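You operate a simulated robot arm through the tools that you are given. There is no shell and no other tool. Be economical: measure what you need, move in short steps, check, and stop when the job is done.

The job below is to be done with a simulated robot arm. You get a single attempt, and the scene is never put back.

## Task
Dust the block's top on the round plate and wax it from the tin with the blue knob.
Fine: use the white pad and put it back; the lid goes back on; the block stays on the plate.

It is judged by the outcome, as a careful person would: the job done as asked, and still so three seconds after it is handed in. It fails if anything else is knocked over, pushed out of place, dropped, spilled or broken. Lids that push on must go on centred and level and be pressed home; caps that screw on are set level and turned clockwise until they are tight.

## Robot
A 6-joint arm with a two-finger parallel gripper, fixed in place. Base frame: the origin is at the foot of the arm, x ahead of it, y to its left, z up; the work surface is at about z = 0. Readings come in mm, rad, newtons and seconds.
With the tool pointing down near the work surface it reaches from about 140 to 580 mm from the base axis. Its first joint turns from -1.152 to 1.152 rad. Payload 2.1 kg.
Tool frame: the origin (TCP) lies between the finger pads and is the grasp point; the fingertips stand 30 mm ahead of it; z points along the fingers, y is the line along which they close. The gripper opens to 94 mm. The fingers are 28 mm wide and 10 mm thick; the gripper's body (50 by 96 mm) begins 55 mm behind the TCP.
Orientation is that of the tool frame in the base frame, as a unit quaternion [x, y, z, w]. With the fingers straight down and closing along the base's y, the tool's x points along the base's -x, its y along +y and its z along -z.

## Interface
- The arm moves only by the tool servo_tool. Its argument "steps" is a list of rows, each an object (a shift or turn left out is 0, a gripper value left out holds the last) with "slide": the shift along the base's x, y, z in mm, a list of three; "turn": the turn, a rotation vector about the base's x, y, z in rad, a list of three; "gripper": the opening in per cent of the stroke, from 0 (shut) to 100 (fully open). In form: [{"slide": [dx, dy, dz], "turn": [wx, wy, wz], "gripper": gripper}, ...]. A call has 1 to 20 rows; each row is the pose to reach, as a shift and turn from the pose commanded when the call began. Rows are played at 5 a second. More than 50 mm and 0.15 rad between two rows, or a gripper value outside its range, and nothing of the call is played. Where a pose cannot be reached the arm comes as near as it can. A force on the tool above 40 N (or 10 N above the force at the start of the call, whichever is more), or a blocked arm, ends the call early, and 0.2 s more pass. Each finger travels about 72 mm/s and halts on what it meets, pressing with about 44 N; the grip force reading is that of the motor and also rises with nothing between the fingers. The clock runs only during rows and for 0.2 s after the last one: add rows that repeat a pose to give the fingers time. The reply holds the time, the measured pose of the TCP, the force on the tool along the base axes, the opening and the grip force, in the units named above and with some noise, with the torque about the TCP (base axes, N m) and any sound that the robot's microphone picked up.
- Cameras (640 x 400 px; columns grow to the right, rows downward): "scene" is fixed at [73.7, -391.1, 484]; the picture's right is [0.54, -0.84, 0.00], its down [-0.48, -0.31, -0.82] and it looks along [0.69, 0.44, -0.58] (base axes); focal length 214 px, centre (320, 200). "wrist" rides on the gripper at [76, 14, -103] in the tool frame; the picture's right is [-0.18, 0.98, 0.00], its down [-0.75, -0.14, -0.64] and it looks along [-0.63, -0.12, 0.77] (tool axes); focal length 243 px, centre (320, 200). There is no depth. A picture from a camera that has moved, and an enlarged one, comes with that camera's place and axes in the base frame and with its lens.
- camera(camera): a new picture of that camera. No time passes.
- close_up(camera, box): a new picture of the part [left, top, right, bottom] of that camera's present view, enlarged. No time passes.
- finish_job(): hands the job in; it is judged then, once.

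Go step by step. Nothing tells you positions but the pictures and the camera data: compare them with the known pose of the tool, close in by small moves and look again before you grip or let go. The budget is 120 turns and 64 pictures, counting those below and the enlarged ones. Unless the task says otherwise, let go and move clear before handing in, and close with one line.

The tools are called after "Request:" as a command line: name --argument value ..., lists and objects as JSON in quotes. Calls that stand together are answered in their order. servo_tool: Moves the arm, as the interface text tells. Its arguments: {"type":"object","properties":{"steps":{"type":"array","items":{"type":"object","properties":{"slide":{"type":"array","items":{"type":"number"}},"turn":{"type":"array","items":{"type":"number"}},"gripper":{"type":"number"}}}}},"required":["steps"]} The other tools are called the same way: camera (camera) takes a picture; close_up (camera, box) takes an enlarged picture of a part of a camera's view; finish_job () hands the job in.

At the start:

```text
time_s: 0.0
tcp_pos: [354.8, -54.3, 330.9]
orientation: [0.0, 1.0, -0.001, 0.001]
ft_force: [-0.4, -0.2, -0.3]
ft_torque: [0.01, 0.01, 0.0]
opening: 94.0
grasp_force: 0.1
```

scene: 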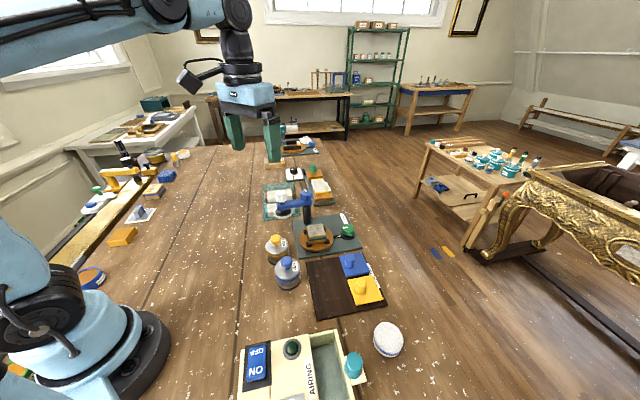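
wrist: 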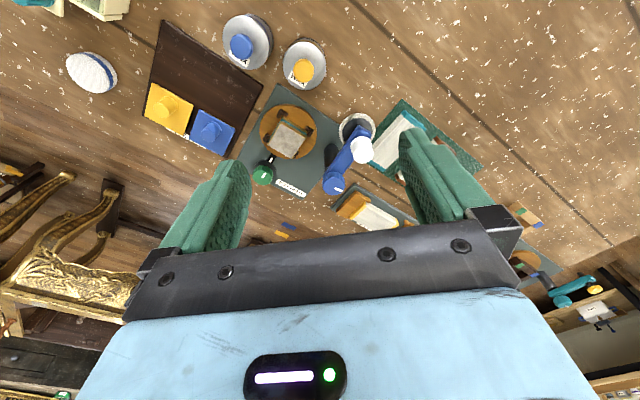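

I see a round orange plate with a block, two tins (blue and yellow knobs), a dark tray with coloured pads and a white oval brush/pad. I'll zoom in to identify things.

Request:
close_up --camera "scene" --box '[220, 150, 420, 275]'

Request:
close_up --camera "scene" --box '[220, 240, 460, 400]'

Request:
close_up --camera "wrist" --box '[40, 0, 400, 225]'

```text
3.20 times, centred on (320, 212) of scene
camera zoom: at [73.7, -391.1, 484.0], right [0.54, -0.84, 0.0], down [-0.48, -0.31, -0.82], along [0.69, 0.44, -0.58], focal length 686 px, centre (320, 160)
```

zoom: 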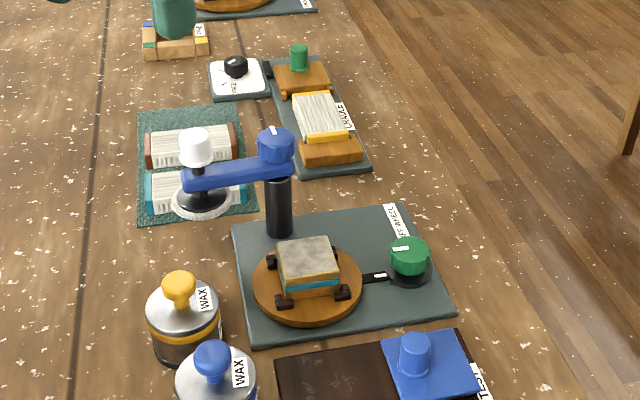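

```text
2.50 times, centred on (340, 320) of scene
camera zoom: at [73.7, -391.1, 484.0], right [0.54, -0.84, 0.0], down [-0.48, -0.31, -0.82], along [0.69, 0.44, -0.58], focal length 536 px, centre (270, -100)
```

zoom: 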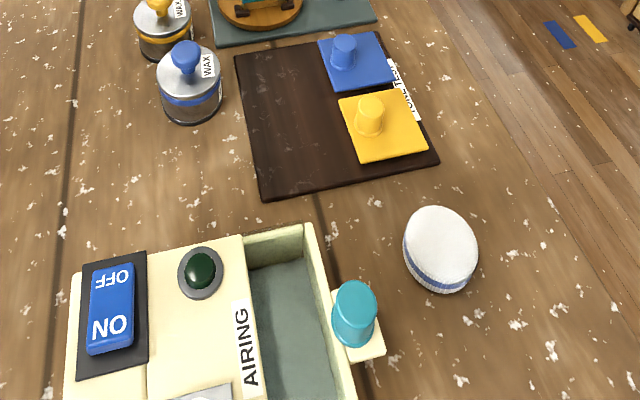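

```text
1.78 times, centred on (220, 112) of wrist
camera zoom: at [277.7, -39.7, 434.5], right [0.18, 0.98, 0.0], down [0.75, -0.14, 0.64], along [0.63, -0.12, -0.77], focal length 431 px, centre (498, 356)
```

zoom: 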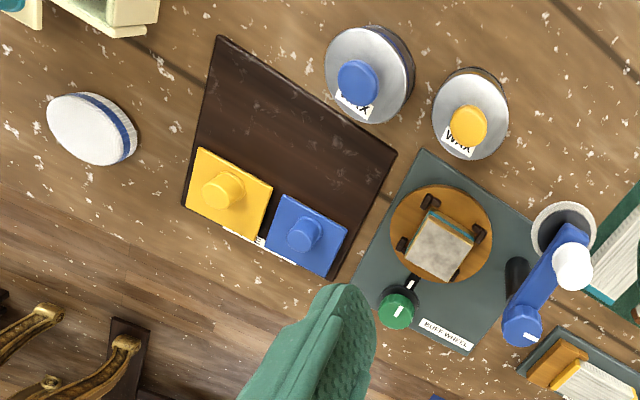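

I need to read the labels and understand the swing arm and tray, so I'll zoom more tightly.

Request:
close_up --camera "scene" --box '[335, 245, 415, 310]'

Request:
close_up --camera "scene" --box '[260, 180, 360, 260]'

Request:
close_up --camera "scene" --box '[40, 130, 220, 290]'

```text
6.15 times, centred on (375, 278) of scene
camera zoom: at [73.7, -391.1, 484.0], right [0.54, -0.84, 0.0], down [-0.48, -0.31, -0.82], along [0.69, 0.44, -0.58], focal length 1320 px, centre (-18, -277)
```

zoom: 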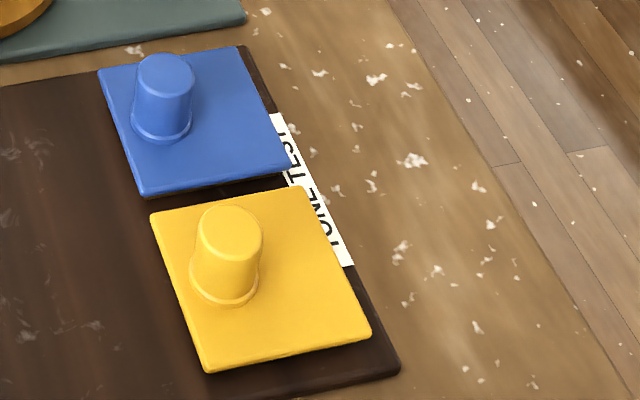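

```text
5.00 times, centred on (310, 220) of scene
camera zoom: at [73.7, -391.1, 484.0], right [0.54, -0.84, 0.0], down [-0.48, -0.31, -0.82], along [0.69, 0.44, -0.58], focal length 1072 px, centre (370, 100)
```

zoom: 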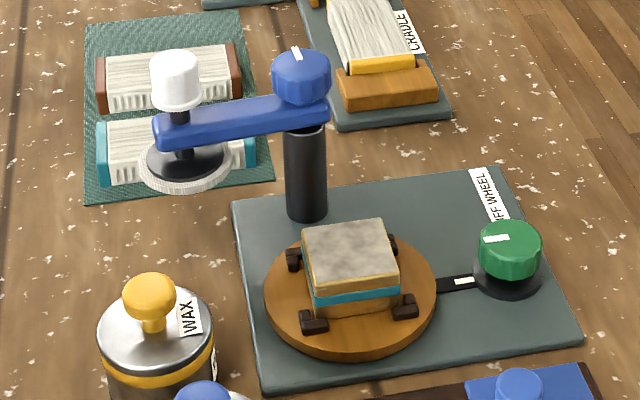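

```text
2.50 times, centred on (130, 210) of scene
camera zoom: at [73.7, -391.1, 484.0], right [0.54, -0.84, 0.0], down [-0.48, -0.31, -0.82], along [0.69, 0.44, -0.58], focal length 536 px, centre (795, 175)
```

zoom: 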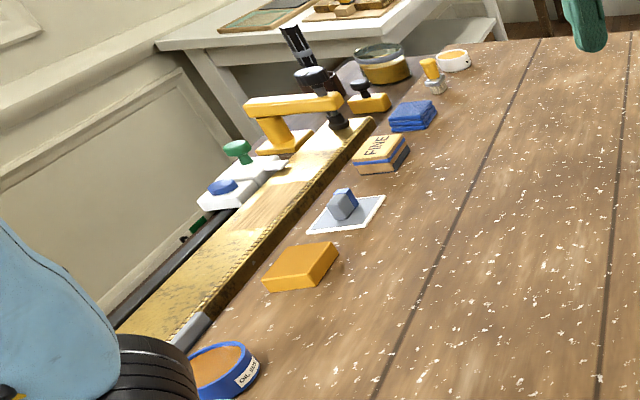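

The white puck at about (303,-406) is the likely pad, but there are other white things. I'll check those closely.

Request:
close_up --camera "scene" --box '[270, 155, 340, 205]'

Request:
close_up --camera "scene" --box '[110, 180, 190, 240]'

Request:
close_up --camera "scene" --box '[340, 310, 430, 370]'

```text
8.00 times, centred on (305, 180) of scene
camera zoom: at [73.7, -391.1, 484.0], right [0.54, -0.84, 0.0], down [-0.48, -0.31, -0.82], along [0.69, 0.44, -0.58], focal length 1716 px, centre (440, 360)
```

zoom: 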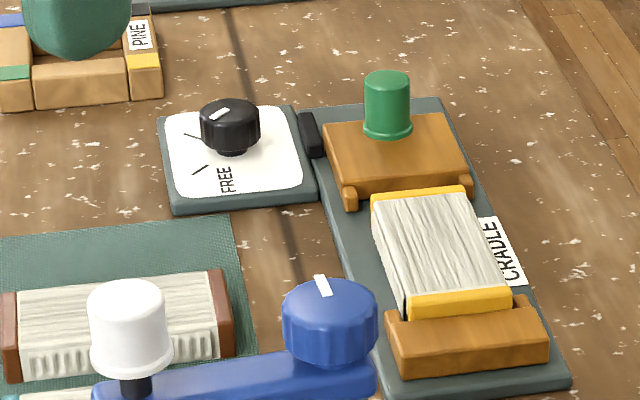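

```text
6.67 times, centred on (150, 210) of scene
camera zoom: at [73.7, -391.1, 484.0], right [0.54, -0.84, 0.0], down [-0.48, -0.31, -0.82], along [0.69, 0.44, -0.58], focal length 1430 px, centre (1453, 133)
```

zoom: 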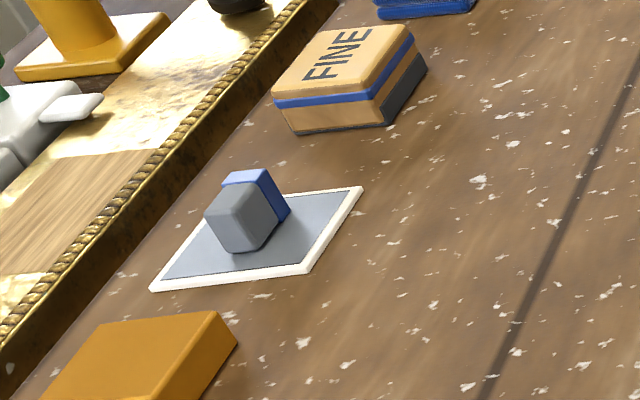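

```text
6.67 times, centred on (385, 340) of scene
camera zoom: at [73.7, -391.1, 484.0], right [0.54, -0.84, 0.0], down [-0.48, -0.31, -0.82], along [0.69, 0.44, -0.58], focal length 1430 px, centre (-113, -733)
```

zoom: 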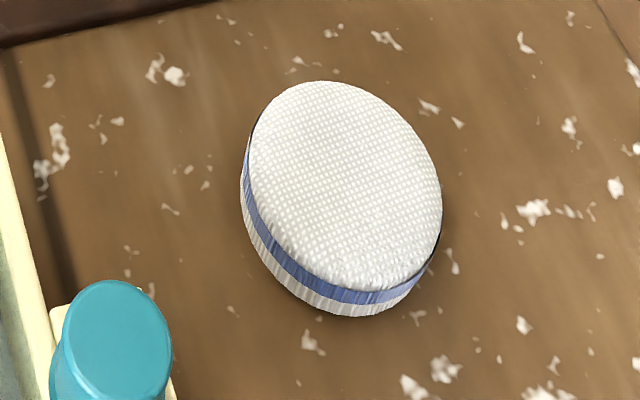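

The white puck (cloth pad with a blue band, ~60 mm across) is the pad. The blue‑knob tin is near (309,-149). I'll move above the tin to look more precisely.

Request:
servo_tool --steps '[{"slide": [-10, -20, -40], "gripper": 60}, {"slide": [-20, -40, -80]}, {"slide": [-30, -60, -120]}, {"slide": [-40, -80, -150]}, {"slide": [-46, -95, -181]}, {"slide": [-46, -95, -181]}]'

Request:
camera --camera "wrist"

Request:
camera --camera "scene"

```text
time_s: 1.4
tcp_pos: [308.2, -148.2, 148.7]
orientation: [0.0, 1.0, 0.001, 0.001]
ft_force: [0.0, 0.5, -0.1]
ft_torque: [-0.02, 0.0, -0.01]
opening: 56.5
grasp_force: 0.2
```

```text
52 pictures are left
camera wrist: at [232.0, -134.5, 252.0], right [0.18, 0.98, 0.0], down [0.75, -0.14, 0.64], along [0.63, -0.12, -0.77], focal length 243 px, centre (320, 200)
```

wrist: 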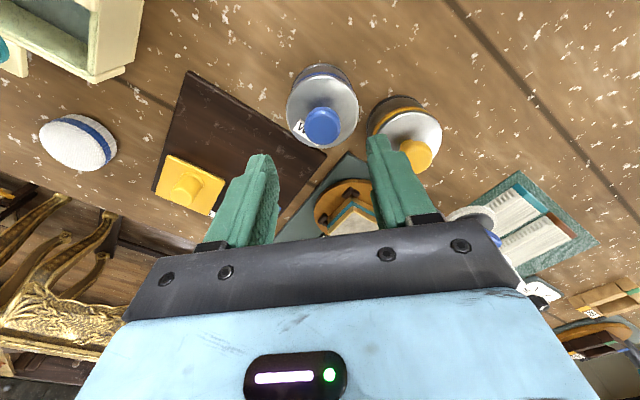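

```text
51 pictures are left
```

scene: 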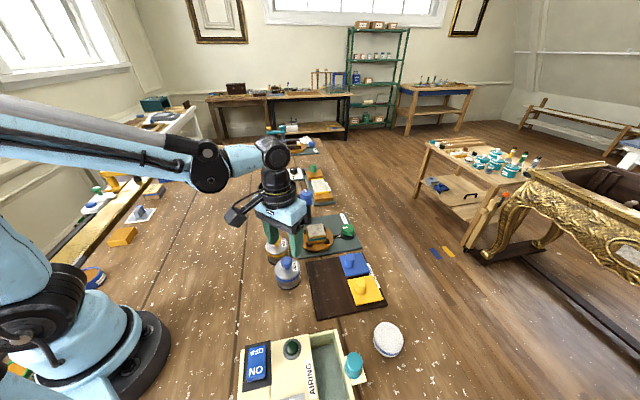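

Tin knob is at about (307,-148.5), z≈70. I'll descend around it and check before gripping.

Request:
servo_tool --steps '[{"slide": [-1, 0, -25], "gripper": 55}, {"slide": [-1, 0, -55]}, {"slide": [-1, 0, -55]}]'

Request:
close_up --camera "scene" --box '[240, 220, 340, 300]'

Request:
close_up --camera "wrist" --box '[220, 80, 420, 205]'

```text
time_s: 2.2
tcp_pos: [307.2, -149.0, 93.2]
orientation: [0.001, 1.0, 0.001, 0.0]
ft_force: [-0.3, 0.0, 0.6]
ft_torque: [0.02, -0.01, -0.01]
opening: 51.8
grasp_force: 0.1
```

```text
5.00 times, centred on (290, 260) of scene
camera zoom: at [73.7, -391.1, 484.0], right [0.54, -0.84, 0.0], down [-0.48, -0.31, -0.82], along [0.69, 0.44, -0.58], focal length 1072 px, centre (470, -100)
```

zoom: 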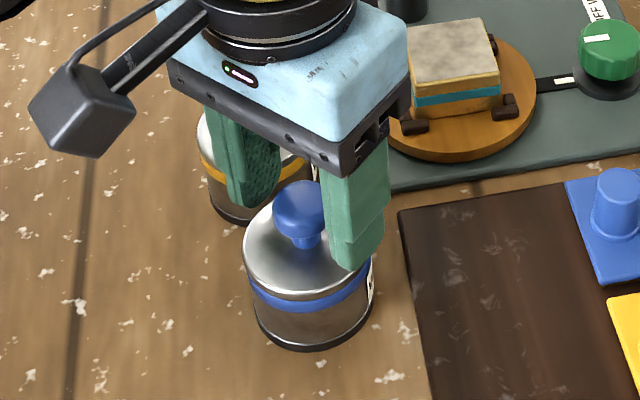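

```text
3.20 times, centred on (320, 142) of wrist
camera zoom: at [231.0, -135.2, 196.3], right [0.18, 0.98, 0.0], down [0.75, -0.14, 0.64], along [0.63, -0.12, -0.77], focal length 776 px, centre (320, 384)
```

zoom: 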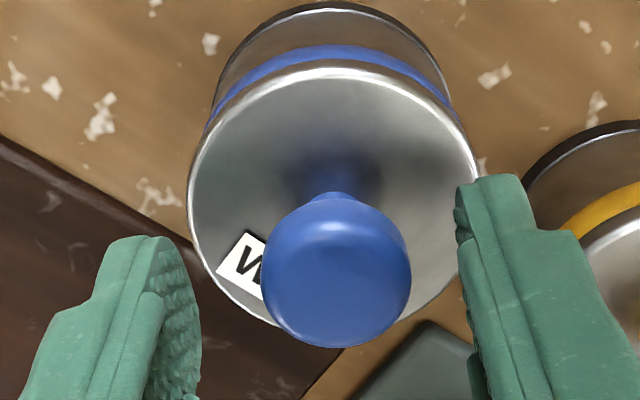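

Fingers straddle the mushroom knob well. Shift y +2, down 7, and close.

Request:
servo_tool --steps '[{"slide": [-0.5, 2, -7]}, {"slide": [-0.5, 2, -7], "gripper": 25}, {"slide": [-0.5, 2, -7], "gripper": 10}, {"slide": [-0.5, 2, -7], "gripper": 10}]'

Request:
close_up --camera "scene" --box '[240, 220, 340, 300]'

```text
time_s: 3.2
tcp_pos: [307.4, -146.8, 85.9]
orientation: [0.0, 1.0, 0.0, 0.001]
ft_force: [-0.6, -0.2, -0.3]
ft_torque: [0.03, 0.01, -0.03]
opening: 25.8
grasp_force: 43.9
heard: snap
```

```text
5.00 times, centred on (290, 260) of scene
camera zoom: at [73.7, -391.1, 484.0], right [0.54, -0.84, 0.0], down [-0.48, -0.31, -0.82], along [0.69, 0.44, -0.58], focal length 1072 px, centre (470, -100)
```

zoom: 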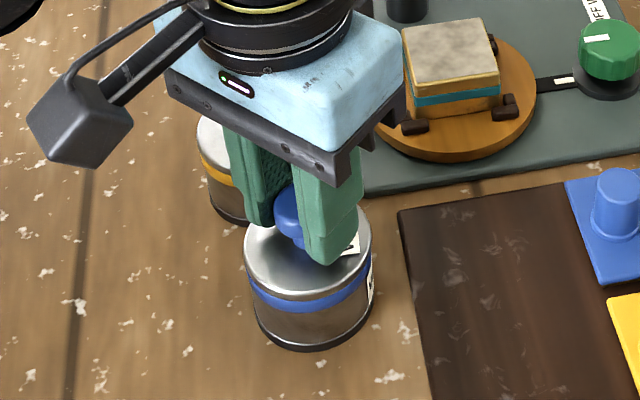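

Gripped at 26 mm; a snap was heard. I'll lift slowly straight up.

Request:
servo_tool --steps '[{"slide": [0, 0, 3]}, {"slide": [0, 0, 7]}, {"slide": [0, 0, 12]}, {"slide": [0, 0, 18]}, {"slide": [0, 0, 30]}]'

Request:
close_up --camera "scene" --box '[240, 200, 340, 300]'

```text
time_s: 4.4
tcp_pos: [306.2, -146.2, 118.3]
orientation: [-0.001, 1.0, 0.0, 0.0]
ft_force: [0.3, -0.4, -0.5]
ft_torque: [0.02, 0.01, -0.01]
opening: 25.8
grasp_force: 43.8
```

```text
4.00 times, centred on (290, 250) of scene
camera zoom: at [73.7, -391.1, 484.0], right [0.54, -0.84, 0.0], down [-0.48, -0.31, -0.82], along [0.69, 0.44, -0.58], focal length 858 px, centre (440, 0)
```

zoom: 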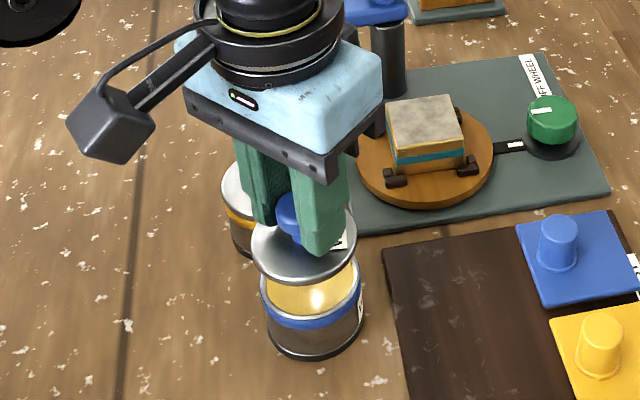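

Lid is off, wax visible. I'll set the lid on free table at about (236,-91).

Request:
servo_tool --steps '[{"slide": [0, 0, 25]}, {"slide": [-25, 20, 25]}, {"slide": [-50, 40, 20]}, {"slide": [-70, 55, 0]}, {"slide": [-70, 55, -30]}, {"slide": [-70, 55, -55]}, {"slide": [-70, 55, -55]}]'

Request:
close_up --camera "scene" --box '[180, 200, 340, 300]'

```text
time_s: 6.0
tcp_pos: [236.8, -91.2, 63.7]
orientation: [0.0, 1.0, 0.001, 0.0]
ft_force: [0.4, -0.1, 0.1]
ft_torque: [-0.01, -0.01, 0.01]
opening: 25.6
grasp_force: 44.0
```

```text
4.00 times, centred on (260, 250) of scene
camera zoom: at [73.7, -391.1, 484.0], right [0.54, -0.84, 0.0], down [-0.48, -0.31, -0.82], along [0.69, 0.44, -0.58], focal length 858 px, centre (560, 0)
```

zoom: 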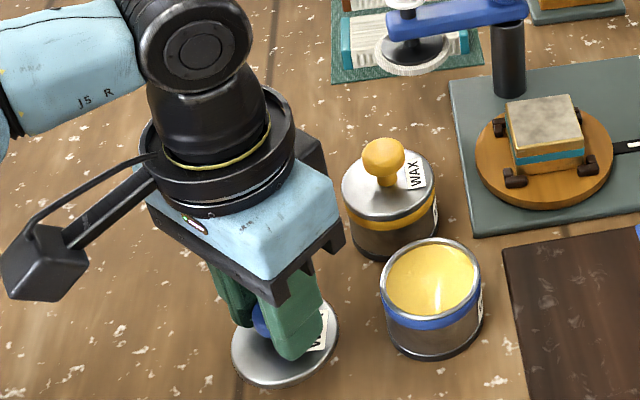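

Lowering until contact.

Request:
servo_tool --steps '[{"slide": [0, 0, -8]}, {"slide": [0, 0, -14]}, {"slide": [0, 0, -18]}, {"slide": [0, 0, -21]}]'

```text
time_s: 7.0
tcp_pos: [237.5, -91.5, 43.8]
orientation: [-0.001, 1.0, 0.0, 0.001]
ft_force: [-0.4, 0.0, -0.3]
ft_torque: [0.0, 0.01, 0.04]
opening: 25.6
grasp_force: 43.9
```

Request:
servo_tool --steps '[{"slide": [0, 0, -2]}, {"slide": [0, 0, -4]}, {"slide": [0, 0, -6]}]'

Request:
close_up --camera "scene" --box '[210, 240, 290, 300]'

```text
time_s: 7.4
tcp_pos: [236.5, -91.4, 41.7]
orientation: [0.0, 1.0, 0.001, -0.001]
ft_force: [-1.5, 1.0, 23.1]
ft_torque: [0.03, -0.06, 0.07]
opening: 25.4
grasp_force: 43.9
stopped in row 1: the force on the tool passed its limit at 53 N (the readings are from after the stop); the commanded pose is now the measured one
```

```text
6.67 times, centred on (250, 270) of scene
camera zoom: at [73.6, -391.1, 484.0], right [0.54, -0.84, 0.0], down [-0.48, -0.31, -0.82], along [0.69, 0.44, -0.58], focal length 1430 px, centre (787, -267)
```

zoom: 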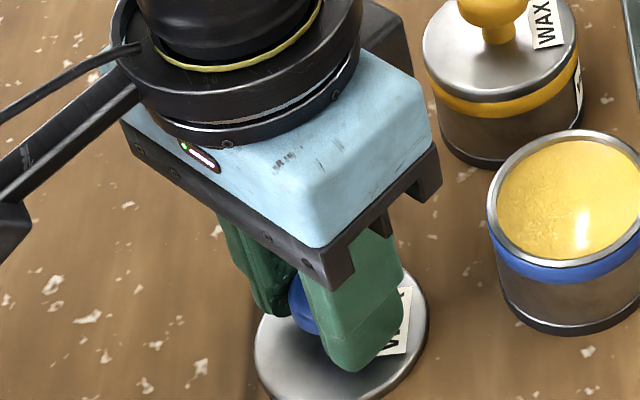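

Lid rests on the table (contact at TCP z≈42). Release and rise.

Request:
servo_tool --steps '[{"slide": [0, 0, 0.5], "gripper": 30}, {"slide": [0, 0, 0.5], "gripper": 60}, {"slide": [0, 0, 0.5], "gripper": 60}, {"slide": [0, 0, 40]}, {"slide": [0, 0, 85]}, {"slide": [0, 0, 130]}, {"slide": [10, -45, 140]}, {"slide": [20, -90, 140]}, {"slide": [30, -135, 140]}, {"slide": [35, -180, 140]}, {"slide": [45, -225, 140]}, {"slide": [55, -265, 140]}, {"slide": [66, -305, 140]}, {"slide": [66, -305, 120], "gripper": 95}, {"slide": [66, -305, 110], "gripper": 95}, {"slide": [66, -305, 110]}]'

Request:
camera --camera "wrist"

Request:
camera --camera "scene"

```text
time_s: 10.8
tcp_pos: [305.9, -395.0, 153.1]
orientation: [0.0, 1.0, 0.0, 0.0]
ft_force: [-0.2, 0.9, 0.2]
ft_torque: [0.0, -0.01, 0.0]
opening: 89.6
grasp_force: 0.0
```

```text
44 pictures are left
camera wrist: at [228.1, -382.6, 255.3], right [0.18, 0.98, 0.0], down [0.75, -0.14, 0.64], along [0.63, -0.12, -0.77], focal length 243 px, centre (320, 200)
```

wrist: 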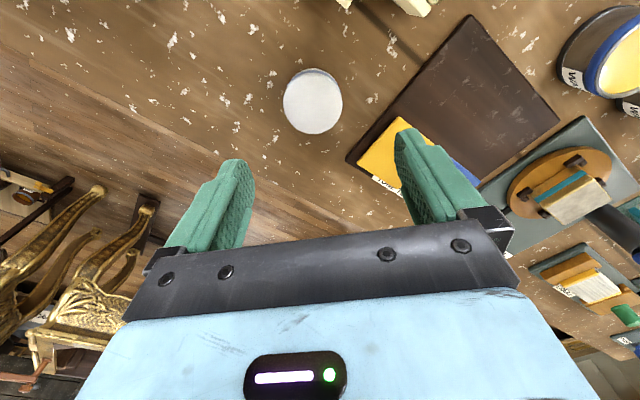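

```text
43 pictures are left
```

scene: 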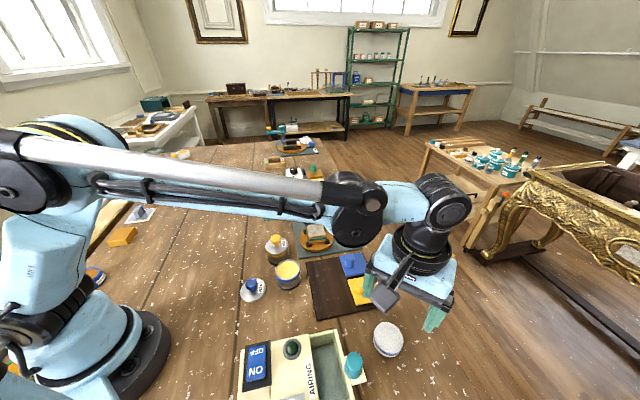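

The pad is roughly round, ~55 mm, centred near (300,-402.5). I'll centre over it and descend partway.

Request:
servo_tool --steps '[{"slide": [-3, -4, -25]}, {"slide": [-6, -7.5, -50]}, {"slide": [-6, -7.5, -68]}, {"slide": [-6, -7.5, -68]}]'

Request:
close_up --camera "wrist" --box '[200, 70, 440, 220]'

Request:
close_up --camera "scene" --box '[330, 290, 450, 370]'

```text
time_s: 11.8
tcp_pos: [299.5, -405.7, 82.5]
orientation: [0.001, 1.0, 0.001, 0.001]
ft_force: [-0.6, 0.0, -0.5]
ft_torque: [0.02, 0.01, 0.01]
opening: 89.1
grasp_force: 0.0
```

```text
2.67 times, centred on (320, 145) of wrist
camera zoom: at [223.0, -391.7, 186.6], right [0.18, 0.98, 0.0], down [0.75, -0.14, 0.64], along [0.63, -0.12, -0.77], focal length 647 px, centre (320, 347)
```

zoom: 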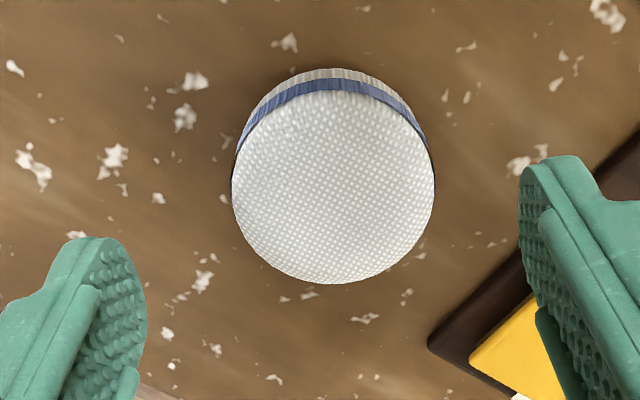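

```text
5.00 times, centred on (390, 330) of scene
camera zoom: at [73.7, -391.1, 484.0], right [0.54, -0.84, 0.0], down [-0.48, -0.31, -0.82], along [0.69, 0.44, -0.58], focal length 1072 px, centre (-30, -450)
```

zoom: 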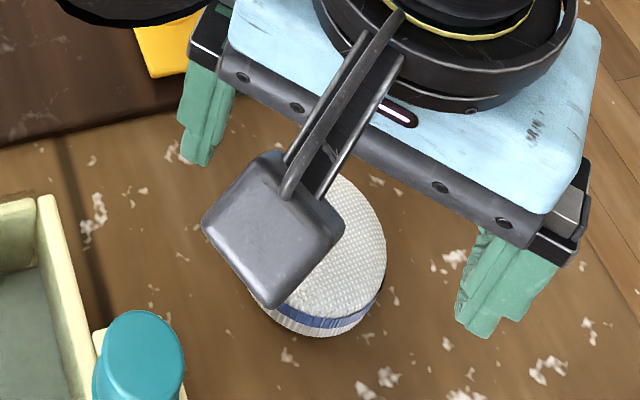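

Pad top centre ≈ (300,-403). Descend so the fingertips reach about z 11 and grip.

Request:
servo_tool --steps '[{"slide": [0.5, 2.5, -20]}, {"slide": [0.5, 2.5, -41]}, {"slide": [0.5, 2.5, -41], "gripper": 70}, {"slide": [0.5, 2.5, -41], "gripper": 50}, {"slide": [0.5, 2.5, -41], "gripper": 45}, {"slide": [0.5, 2.5, -41], "gripper": 45}]'

Request:
close_up --camera "wrist" --box '[200, 70, 440, 220]'

```text
time_s: 13.2
tcp_pos: [298.0, -403.5, 42.2]
orientation: [0.0, 1.0, 0.001, 0.0]
ft_force: [1.1, 0.6, 0.5]
ft_torque: [-0.01, -0.01, -0.02]
opening: 51.5
grasp_force: 43.6
```

```text
2.67 times, centred on (320, 145) of wrist
camera zoom: at [221.8, -389.6, 145.8], right [0.18, 0.98, 0.0], down [0.75, -0.14, 0.64], along [0.63, -0.12, -0.77], focal length 647 px, centre (320, 347)
```

zoom: 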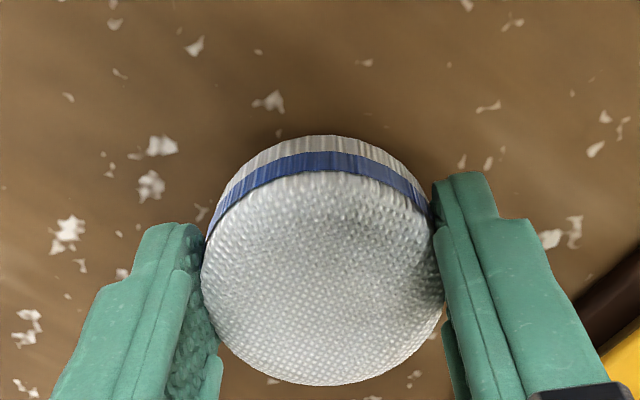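

Pad gripped (51.5 mm), its underside ~42 mm below TCP. Lift and carry high to near the block, stopping short to look.

Request:
servo_tool --steps '[{"slide": [0, 0, 20]}, {"slide": [0, 0, 60]}, {"slide": [0, 0, 105]}, {"slide": [20, 35, 120]}, {"slide": [40, 75, 120]}, {"slide": [60, 115, 120]}, {"slide": [80, 155, 120]}, {"slide": [100, 195, 120]}, {"slide": [120, 230, 120]}, {"slide": [140, 262, 120]}, {"slide": [155, 270, 100]}, {"slide": [155, 270, 100]}]'

Request:
camera --camera "wrist"

Request:
close_up --camera "scene" --box '[240, 130, 400, 270]'

```text
time_s: 15.8
tcp_pos: [450.6, -132.5, 142.0]
orientation: [0.0, 1.0, 0.002, 0.0]
ft_force: [0.5, 1.2, 0.0]
ft_torque: [-0.01, -0.01, 0.0]
opening: 51.1
grasp_force: 43.8
```

```text
39 pictures are left
camera wrist: at [374.5, -118.2, 245.0], right [0.18, 0.98, 0.0], down [0.75, -0.14, 0.64], along [0.63, -0.12, -0.77], focal length 243 px, centre (320, 200)
```

wrist: 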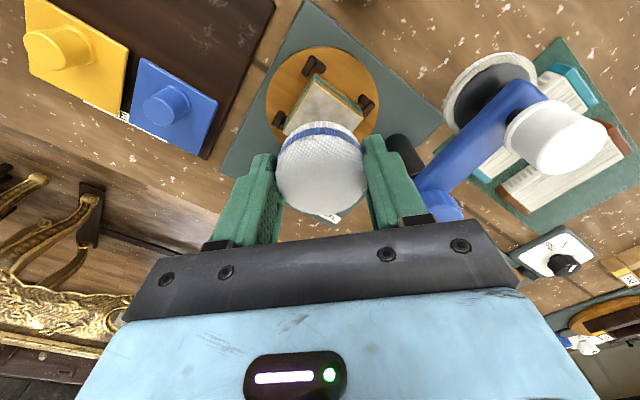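

```text
2.86 times, centred on (320, 200) of scene
camera zoom: at [73.7, -391.1, 484.0], right [0.54, -0.84, 0.0], down [-0.48, -0.31, -0.82], along [0.69, 0.44, -0.58], focal length 613 px, centre (320, 200)
```

zoom: 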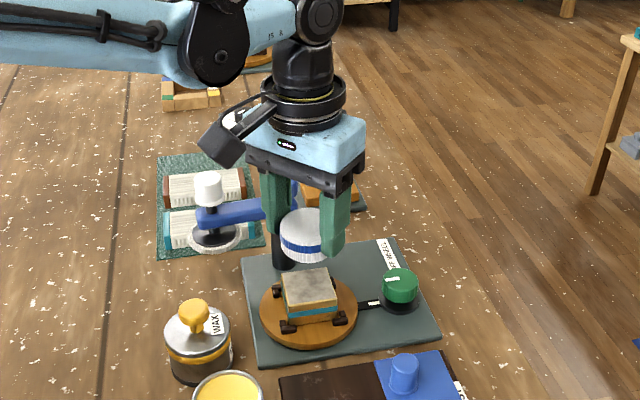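

Block top is about 50 mm square, rotated ~45°, centred near (453,-130). Descend gently until the pad touches.

Request:
servo_tool --steps '[{"slide": [1.5, 2.5, -20]}, {"slide": [1.5, 2.5, -38]}, {"slide": [1.5, 2.5, -41]}, {"slide": [1.5, 2.5, -43]}, {"slide": [1.5, 2.5, -44]}]'

Request:
close_up --camera "scene" --box '[270, 190, 370, 260]'

```text
time_s: 17.0
tcp_pos: [452.8, -130.4, 99.5]
orientation: [0.0, 1.0, 0.001, 0.0]
ft_force: [1.3, -0.9, 0.4]
ft_torque: [0.04, 0.0, 0.0]
opening: 51.3
grasp_force: 43.7
```

```text
5.71 times, centred on (320, 225) of scene
camera zoom: at [73.7, -391.1, 484.0], right [0.54, -0.84, 0.0], down [-0.48, -0.31, -0.82], along [0.69, 0.44, -0.58], focal length 1226 px, centre (320, 57)
```

zoom: 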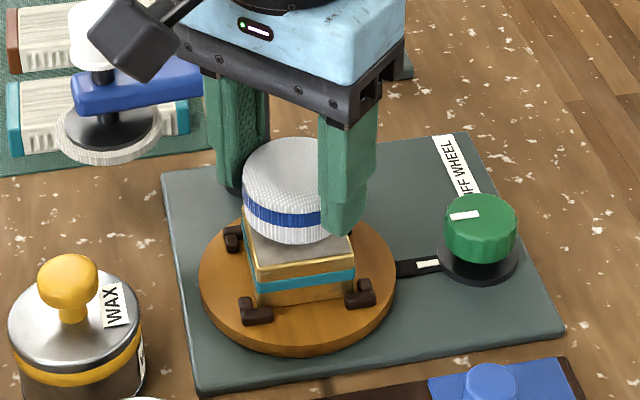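

Pad hovers just above the block. Continuing down in fine steps to touch.

Request:
servo_tool --steps '[{"slide": [0, -1, -1]}, {"slide": [0, -2, -2]}, {"slide": [0, -3, -3]}, {"slide": [0, -3, -4]}, {"slide": [0, -3, -5]}, {"slide": [0, -3, -5.7]}]'

```text
time_s: 18.4
tcp_pos: [454.1, -132.9, 92.8]
orientation: [0.001, 1.0, 0.001, 0.0]
ft_force: [-0.5, 0.0, -0.1]
ft_torque: [-0.03, 0.03, 0.0]
opening: 51.4
grasp_force: 44.1
```

Request:
servo_tool --steps '[{"slide": [0, 0, -0.7]}, {"slide": [0, 0, -1.4]}, {"slide": [0, 0, -2.1]}, {"slide": [0, 0, -2.8]}, {"slide": [0, 0, -3.5]}, {"slide": [0, 0, -4.2]}, {"slide": [0, 0, -4.9]}, {"slide": [0, 0, -5.6]}]'

Request:
close_up --camera "scene" --box '[270, 190, 370, 260]'

```text
time_s: 19.4
tcp_pos: [453.4, -132.5, 91.6]
orientation: [0.0, 1.0, 0.001, -0.001]
ft_force: [-1.0, 0.7, 16.2]
ft_torque: [0.06, -0.04, 0.02]
opening: 51.1
grasp_force: 44.1
stopped in row 5: the force on the tool passed its limit at 44 N (the readings are from after the stop); the commanded pose is now the measured one
```

```text
5.71 times, centred on (320, 225) of scene
camera zoom: at [73.6, -391.1, 484.0], right [0.54, -0.84, 0.0], down [-0.48, -0.31, -0.82], along [0.69, 0.44, -0.58], focal length 1226 px, centre (320, 57)
```

zoom: 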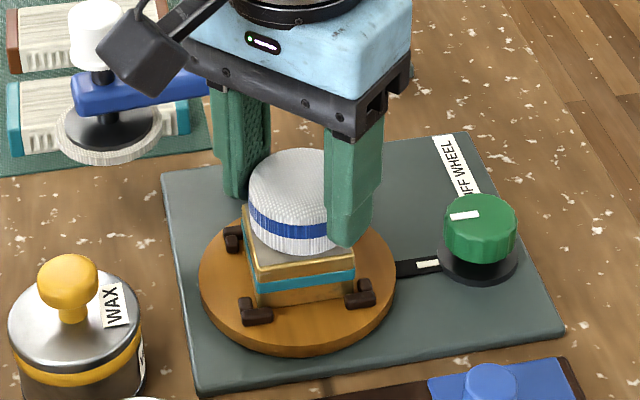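

Contact made (~16 N), pad centred on the block. Now wipe strokes toward all corners.

Request:
servo_tool --steps '[{"slide": [5, 0, 0]}, {"slide": [10, 0, 0]}, {"slide": [15, 0, 0]}, {"slide": [8, 0, 0]}, {"slide": [0, 0, 0]}, {"slide": [-8, 0, 0]}, {"slide": [-15, 0, 0]}, {"slide": [-10, 7, 0]}, {"slide": [-5, 12, 0]}, {"slide": [0, 15, 0]}, {"slide": [0, 7, 0]}, {"slide": [0, 0, 0]}, {"slide": [0, -8, 0]}, {"slide": [0, -15, 0]}, {"slide": [7, -8, 0]}, {"slide": [14, 0, 0]}, {"slide": [7, 7, 0]}, {"slide": [-3, 12, 0]}, {"slide": [-10, 0, 0]}, {"slide": [0, 0, 0]}]'

Request:
close_up --camera "scene" --box '[270, 190, 370, 260]'

```text
time_s: 21.3
tcp_pos: [440.7, -131.8, 91.6]
orientation: [0.004, 1.0, -0.003, -0.004]
ft_force: [-0.1, -0.7, 14.1]
ft_torque: [0.21, -0.24, 0.01]
opening: 51.2
grasp_force: 43.8
stopped in row 9: the force on the tool passed its limit at 43 N (the readings are from after the stop); the commanded pose is now the measured one
```

```text
5.71 times, centred on (320, 225) of scene
camera zoom: at [73.6, -391.1, 484.0], right [0.54, -0.84, 0.0], down [-0.48, -0.31, -0.82], along [0.69, 0.44, -0.58], focal length 1226 px, centre (320, 57)
```

zoom: 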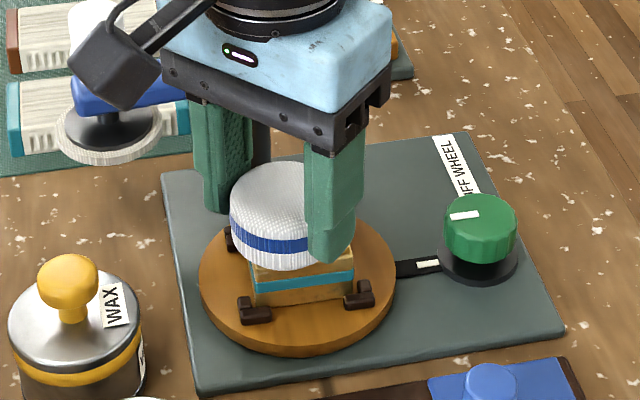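

Slightly too much pressure; continue with 0.6 mm less, relative to the present spot (~13 mm −x of centre).

Request:
servo_tool --steps '[{"slide": [0, 0, 0.5]}, {"slide": [5, 6, 0.5]}, {"slide": [10, 11, 0.5]}, {"slide": [13, 15, 0.5]}, {"slide": [13, 8, 0.5]}, {"slide": [13, 0, 0.5]}, {"slide": [13, -8, 0.5]}, {"slide": [13, -15, 0.5]}, {"slide": [6, -8, 0.5]}, {"slide": [0, 0, 0.5]}, {"slide": [8, 8, 0.5]}, {"slide": [18, 10, 0.5]}, {"slide": [27, 0, 0.5]}, {"slide": [18, -8, 0.5]}, {"slide": [8, -9, 0.5]}, {"slide": [0, 0, 0.5]}, {"slide": [7, 0, 0.5]}, {"slide": [13, 0, 0.5]}]'

```text
time_s: 25.1
tcp_pos: [453.9, -129.0, 92.1]
orientation: [0.003, 1.0, -0.003, -0.005]
ft_force: [-1.7, 0.4, 5.5]
ft_torque: [0.07, 0.01, 0.01]
opening: 51.2
grasp_force: 44.3
```

Full pattern done with light contact. Lift and inspect the block top.

Request:
servo_tool --steps '[{"slide": [0, 0, 10]}, {"slide": [0, 0, 40]}, {"slide": [0, -20, 65]}, {"slide": [-30, -50, 65]}]'

Request:
close_up --camera "scene" --box '[270, 190, 370, 260]'

Request:
close_up --camera "wrist" --box '[260, 20, 460, 145]'

```text
time_s: 26.1
tcp_pos: [423.7, -179.5, 156.4]
orientation: [0.003, 1.0, -0.003, -0.003]
ft_force: [0.0, 0.8, 0.0]
ft_torque: [-0.01, -0.01, -0.02]
opening: 51.3
grasp_force: 44.1
```

```text
5.71 times, centred on (320, 225) of scene
camera zoom: at [73.7, -391.1, 484.0], right [0.54, -0.84, 0.0], down [-0.48, -0.31, -0.82], along [0.69, 0.44, -0.58], focal length 1226 px, centre (320, 57)
```

zoom: 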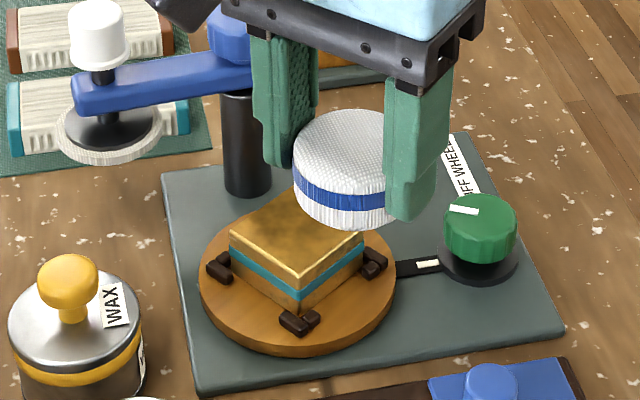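

```text
3.20 times, centred on (360, 82) of wrist
camera zoom: at [348.7, -165.4, 260.2], right [0.19, 0.98, -0.01], down [0.76, -0.14, 0.64], along [0.62, -0.13, -0.77], focal length 776 px, centre (192, 576)
```

zoom: 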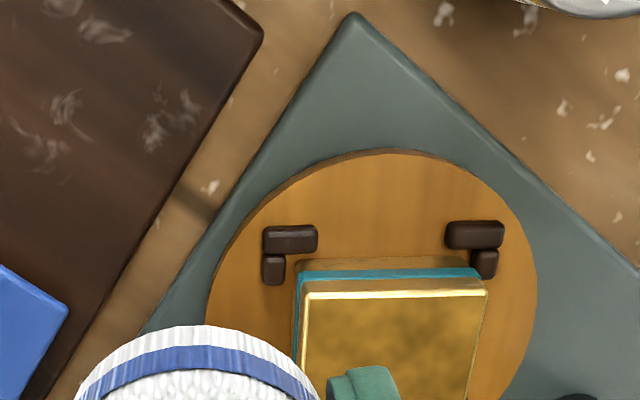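

Dust is fully gone, showing the gilt top; the turntable just turned a bit. Now to the open tin at (307,-148), tilting the pad so its +x edge dips in.

Request:
servo_tool --steps '[{"slide": [-40, 10, 0]}, {"slide": [-80, 20, 0]}, {"slide": [-110, 31, 0]}, {"slide": [-120, 31.5, 0], "turn": [0, 0.12, 0]}, {"slide": [-120, 31.5, -10], "turn": [0, 0.24, 0]}, {"slide": [-120, 31.5, -31], "turn": [0, 0.35, 0]}, {"slide": [-120, 31.5, -31], "turn": [0, 0.35, 0]}]'

Request:
close_up --camera "scene" --box '[230, 220, 350, 300]'

Request:
camera --camera "wrist"

```text
time_s: 27.7
tcp_pos: [304.2, -149.6, 127.1]
orientation: [0.003, 0.984, -0.004, -0.179]
ft_force: [-0.3, 0.4, -0.1]
ft_torque: [-0.01, -0.03, 0.01]
opening: 51.3
grasp_force: 44.8
```

```text
5.00 times, centred on (290, 260) of scene
camera zoom: at [73.7, -391.1, 484.0], right [0.54, -0.84, 0.0], down [-0.48, -0.31, -0.82], along [0.69, 0.44, -0.58], focal length 1072 px, centre (470, -100)
```

zoom: 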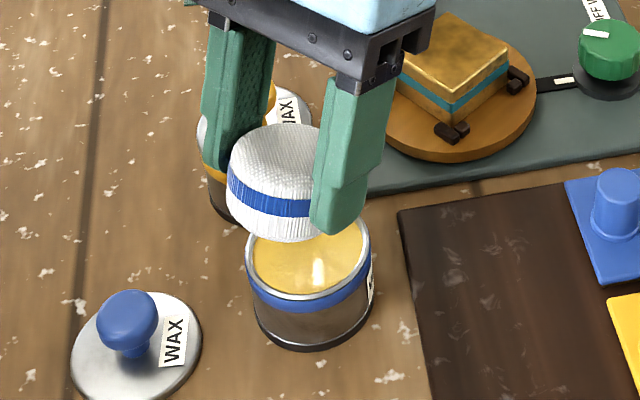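

```text
31 pictures are left
camera wrist: at [268.6, -133.3, 249.5], right [0.18, 0.98, -0.07], down [0.93, -0.14, 0.34], along [0.32, -0.13, -0.94], focal length 243 px, centre (320, 200)
```

wrist: 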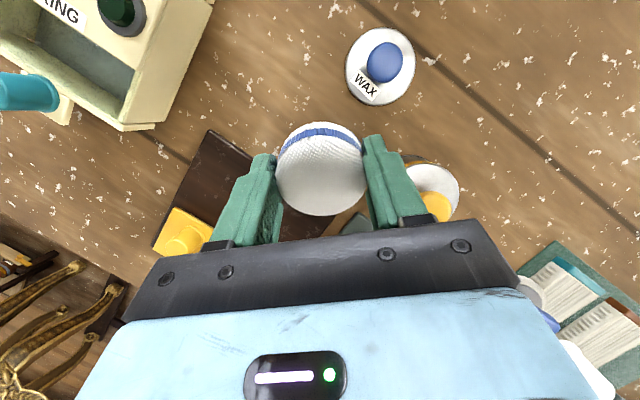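

Alignment looks good; rim is about z 44. Lower 30 mm, then creep.

Request:
servo_tool --steps '[{"slide": [0, 1.5, -15]}, {"slide": [0, 1.5, -27]}, {"slide": [0, 1.5, -31]}, {"slide": [0, 1.5, -31]}]'

Request:
close_up --camera "scene" --box '[250, 230, 330, 290]'

```text
time_s: 28.7
tcp_pos: [303.7, -147.5, 94.4]
orientation: [0.002, 0.984, -0.004, -0.178]
ft_force: [0.7, -0.9, -0.9]
ft_torque: [-0.01, 0.01, -0.03]
opening: 51.2
grasp_force: 44.3
```

```text
6.67 times, centred on (290, 260) of scene
camera zoom: at [73.7, -391.1, 484.0], right [0.54, -0.84, 0.0], down [-0.48, -0.31, -0.82], along [0.69, 0.44, -0.58], focal length 1430 px, centre (520, -200)
```

zoom: 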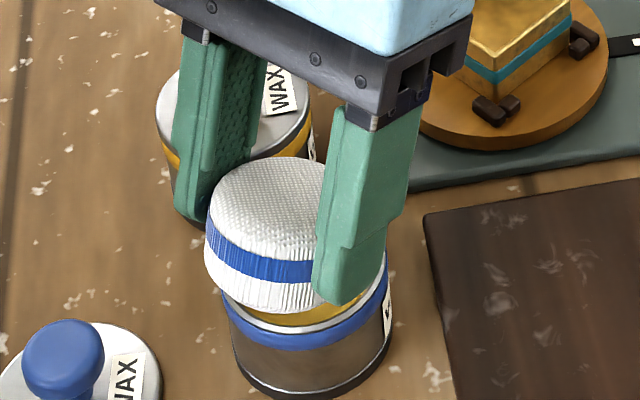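

Request:
servo_tool --steps '[{"slide": [2, 0, -1]}, {"slide": [3, 0, -2]}, {"slide": [3, 0, -3]}, {"slide": [3, 0, -4]}, {"slide": [3, 0, -5]}, {"slide": [3, 0, -6]}, {"slide": [3, 0, -7]}, {"slide": [3, 0, -8]}]'

Request:
close_up --camera "scene" --box '[250, 230, 330, 290]'

```text
time_s: 30.0
tcp_pos: [305.7, -146.8, 92.2]
orientation: [0.004, 0.984, -0.004, -0.18]
ft_force: [0.9, -1.1, 12.2]
ft_torque: [-0.03, -0.25, 0.0]
opening: 51.1
grasp_force: 44.2
stopped in row 6: the force on the tool passed its limit at 45 N (the readings are from after the stop); the commanded pose is now the measured one
```

```text
6.67 times, centred on (290, 260) of scene
camera zoom: at [73.6, -391.1, 484.0], right [0.54, -0.84, 0.0], down [-0.48, -0.31, -0.82], along [0.69, 0.44, -0.58], focal length 1430 px, centre (520, -200)
```

zoom: 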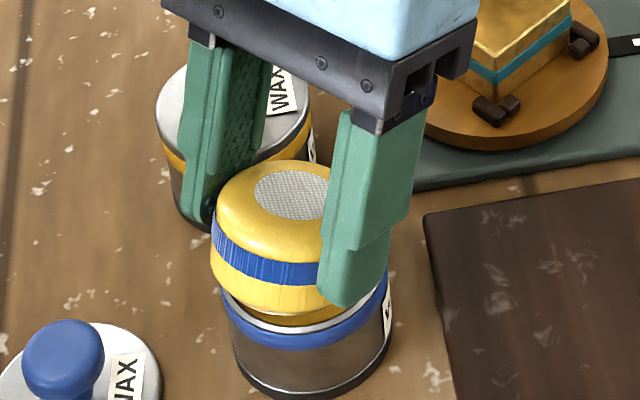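

The pad picked up wax. Lift, level, and carry back over the block.

Request:
servo_tool --steps '[{"slide": [0, 0, 10]}, {"slide": [0, 0, 40]}, {"slide": [0, 0, 65], "turn": [0, -0.12, 0]}, {"slide": [20, 0, 70], "turn": [0, -0.24, 0]}, {"slide": [50, 0, 70], "turn": [0, -0.358, 0]}, {"slide": [90, 5, 70], "turn": [0, -0.358, 0]}, {"slide": [130, 12, 70], "turn": [0, -0.358, 0]}, {"slide": [148, 15, 50], "turn": [0, -0.358, 0]}, {"slide": [148, 15, 20], "turn": [0, -0.358, 0]}, {"slide": [148, 15, 7], "turn": [0, -0.358, 0]}, {"slide": [148, 15, 4], "turn": [0, -0.358, 0]}, {"slide": [148, 15, 2.5], "turn": [0, -0.358, 0]}, {"slide": [148, 15, 1.5], "turn": [0, -0.358, 0]}, {"slide": [148, 15, 0.7], "turn": [0, -0.358, 0]}]'

Request:
close_up --camera "scene" --box '[270, 190, 370, 260]'

```text
time_s: 33.0
tcp_pos: [454.6, -132.2, 91.8]
orientation: [0.004, 1.0, -0.004, -0.001]
ft_force: [-0.6, 2.6, 22.6]
ft_torque: [0.28, 0.09, 0.0]
opening: 51.2
grasp_force: 44.6
```

```text
5.71 times, centred on (320, 225) of scene
camera zoom: at [73.6, -391.1, 484.0], right [0.54, -0.84, 0.0], down [-0.48, -0.31, -0.82], along [0.69, 0.44, -0.58], focal length 1226 px, centre (320, 57)
```

zoom: 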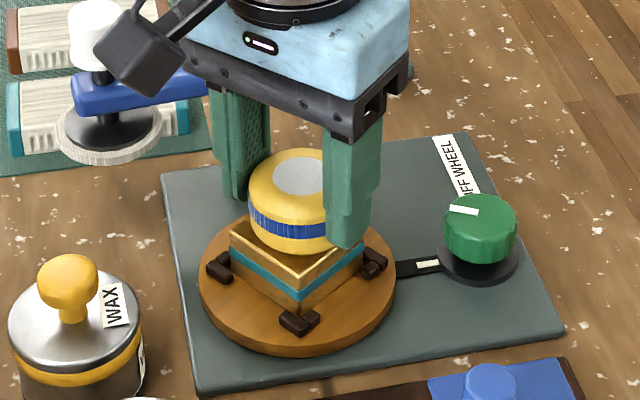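

In contact at 22 N. Wipe wax over all corners with slightly lighter pressure.

Request:
servo_tool --steps '[{"slide": [0, 0, 0.6]}, {"slide": [-7, -4, 0.6]}, {"slide": [-13, -8, 0.6]}, {"slide": [-7, -4, 0.6]}, {"slide": [0, 0, 0.6]}, {"slide": [7, 4, 0.6]}, {"slide": [13, 8, 0.6]}, {"slide": [7, 4, 0.6]}, {"slide": [0, 0, 0.6]}, {"slide": [4, -7, 0.6]}, {"slide": [8, -13, 0.6]}, {"slide": [4, -7, 0.6]}, {"slide": [0, 0, 0.6]}, {"slide": [-4, 7, 0.6]}, {"slide": [-8, 13, 0.6]}, {"slide": [-4, 7, 0.6]}, {"slide": [0, 0, 0.6]}]'

Request:
close_up --camera "scene" --box '[270, 190, 370, 260]'

```text
time_s: 36.6
tcp_pos: [454.3, -132.2, 91.3]
orientation: [0.004, 1.0, -0.004, -0.001]
ft_force: [-0.2, -0.4, 0.0]
ft_torque: [-0.03, 0.02, 0.01]
opening: 51.2
grasp_force: 43.8
```

```text
5.71 times, centred on (320, 225) of scene
camera zoom: at [73.7, -391.1, 484.0], right [0.54, -0.84, 0.0], down [-0.48, -0.31, -0.82], along [0.69, 0.44, -0.58], focal length 1226 px, centre (320, 57)
```

zoom: 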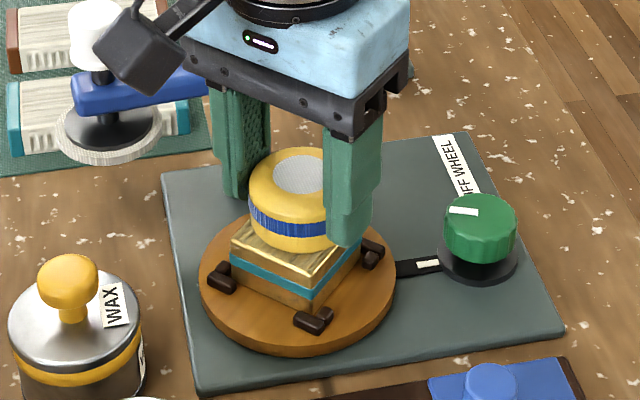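

The top shows wax streaks already, but contact was lost at the end. One more pass a little lower.

Request:
servo_tool --steps '[{"slide": [0, 0, -0.7]}, {"slide": [-7, -4, -0.7]}, {"slide": [-13, -8, -0.7]}, {"slide": [-7, -4, -0.7]}, {"slide": [0, 0, -0.7]}, {"slide": [7, 4, -0.7]}, {"slide": [13, 8, -0.7]}, {"slide": [7, 4, -0.7]}, {"slide": [0, 0, -0.7]}, {"slide": [4, -7, -0.7]}, {"slide": [8, -13, -0.7]}, {"slide": [4, -7, -0.7]}, {"slide": [0, 0, -0.7]}, {"slide": [-4, 7, -0.7]}, {"slide": [-8, 13, -0.7]}, {"slide": [-4, 7, -0.7]}, {"slide": [0, 0, -0.7]}, {"slide": [0, 0, -0.7]}]'

```text
time_s: 40.4
tcp_pos: [455.3, -131.7, 91.3]
orientation: [0.004, 1.0, -0.002, -0.001]
ft_force: [-1.5, 5.4, 14.1]
ft_torque: [0.34, 0.08, 0.02]
opening: 51.1
grasp_force: 44.1
```

Good contact throughout. Lift aside and inspect.

Request:
servo_tool --steps '[{"slide": [0, 0, 10]}, {"slide": [0, 0, 45]}, {"slide": [0, -35, 80]}, {"slide": [-5, -75, 100]}]'

Request:
close_up --camera "scene" --box '[270, 190, 370, 260]'

```text
time_s: 41.4
tcp_pos: [450.5, -208.1, 190.4]
orientation: [0.003, 1.0, -0.004, -0.001]
ft_force: [0.1, 0.8, -0.1]
ft_torque: [0.01, 0.01, 0.01]
opening: 51.0
grasp_force: 43.7
```

```text
5.71 times, centred on (320, 225) of scene
camera zoom: at [73.7, -391.1, 484.0], right [0.54, -0.84, 0.0], down [-0.48, -0.31, -0.82], along [0.69, 0.44, -0.58], focal length 1226 px, centre (320, 57)
```

zoom: 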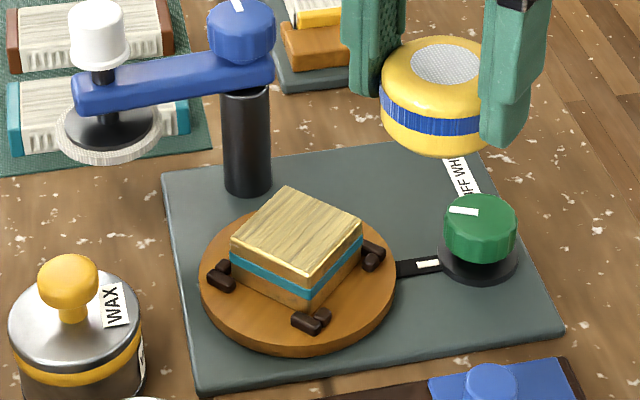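

The whole top is evenly waxed. Return the pad to its original spot (298.5,-403.5).

Request:
servo_tool --steps '[{"slide": [-35, -20, 0]}, {"slide": [-65, -55, 0]}, {"slide": [-90, -95, 0]}, {"slide": [-110, -130, 0]}, {"slide": [-130, -165, -10]}, {"slide": [-152, -195.4, -40]}, {"slide": [-152, -195.4, -85]}, {"slide": [-152, -195.4, -125]}, {"slide": [-152, -195.4, -142]}, {"slide": [-152, -195.4, -144]}, {"slide": [-152, -195.4, -145]}]'

```text
time_s: 43.8
tcp_pos: [296.8, -401.6, 44.3]
orientation: [0.004, 1.0, -0.003, -0.001]
ft_force: [0.0, 0.2, -0.2]
ft_torque: [0.0, 0.02, 0.0]
opening: 51.0
grasp_force: 44.2
```

Request:
servo_tool --steps '[{"slide": [1, -1.5, -0.7]}, {"slide": [1, -1.5, -1.4]}, {"slide": [1, -1.5, -2.1]}, {"slide": [1, -1.5, -2.8]}, {"slide": [1, -1.5, -3.5]}, {"slide": [1, -1.5, -4.2]}]'

Request:
close_up --camera "wrist" --box '[200, 70, 440, 220]'

```text
time_s: 45.2
tcp_pos: [298.0, -404.6, 41.1]
orientation: [0.003, 1.0, -0.003, 0.0]
ft_force: [-0.8, -0.9, 1.1]
ft_torque: [0.02, 0.03, 0.03]
opening: 51.2
grasp_force: 43.7
```

```text
2.67 times, centred on (320, 145) of wrist
camera zoom: at [222.3, -389.2, 144.8], right [0.19, 0.98, -0.01], down [0.75, -0.14, 0.64], along [0.63, -0.13, -0.77], focal length 647 px, centre (320, 347)
```

zoom: 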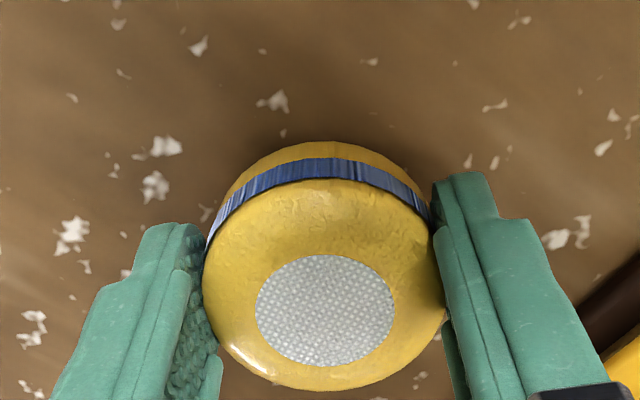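

Request:
servo_tool --steps '[{"slide": [0, 0.5, -0.4]}, {"slide": [0, 0.5, -0.8]}, {"slide": [0, 0.5, -1.2]}]'

```text
time_s: 46.0
tcp_pos: [298.0, -403.8, 41.4]
orientation: [0.004, 1.0, -0.004, -0.001]
ft_force: [0.5, -6.5, 20.0]
ft_torque: [0.12, -0.01, -0.02]
opening: 51.0
grasp_force: 44.2
```

Pad rests on the table. Release slowly and rise.

Request:
servo_tool --steps '[{"slide": [0, 0, 0.5], "gripper": 60}, {"slide": [0, 0, 0.5], "gripper": 75}, {"slide": [0, 0, 0.5], "gripper": 90}, {"slide": [0, 0, 0.5], "gripper": 90}, {"slide": [0, 0, 30]}, {"slide": [0, 0, 75]}, {"slide": [0, 0, 120]}]'

Request:
camera --camera "wrist"

```text
time_s: 47.6
tcp_pos: [297.5, -404.6, 161.0]
orientation: [0.003, 1.0, -0.003, 0.0]
ft_force: [-0.1, 0.1, 0.0]
ft_torque: [-0.01, -0.02, -0.02]
opening: 84.7
grasp_force: 0.0
```

```text
24 pictures are left
camera wrist: at [221.3, -388.6, 264.4], right [0.19, 0.98, -0.01], down [0.75, -0.14, 0.64], along [0.63, -0.13, -0.77], focal length 243 px, centre (320, 200)
```

wrist: 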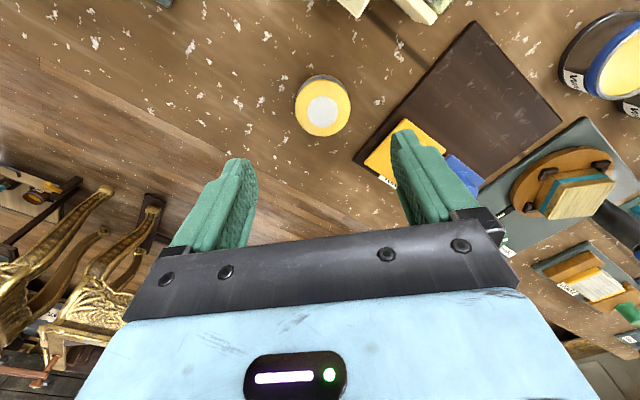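

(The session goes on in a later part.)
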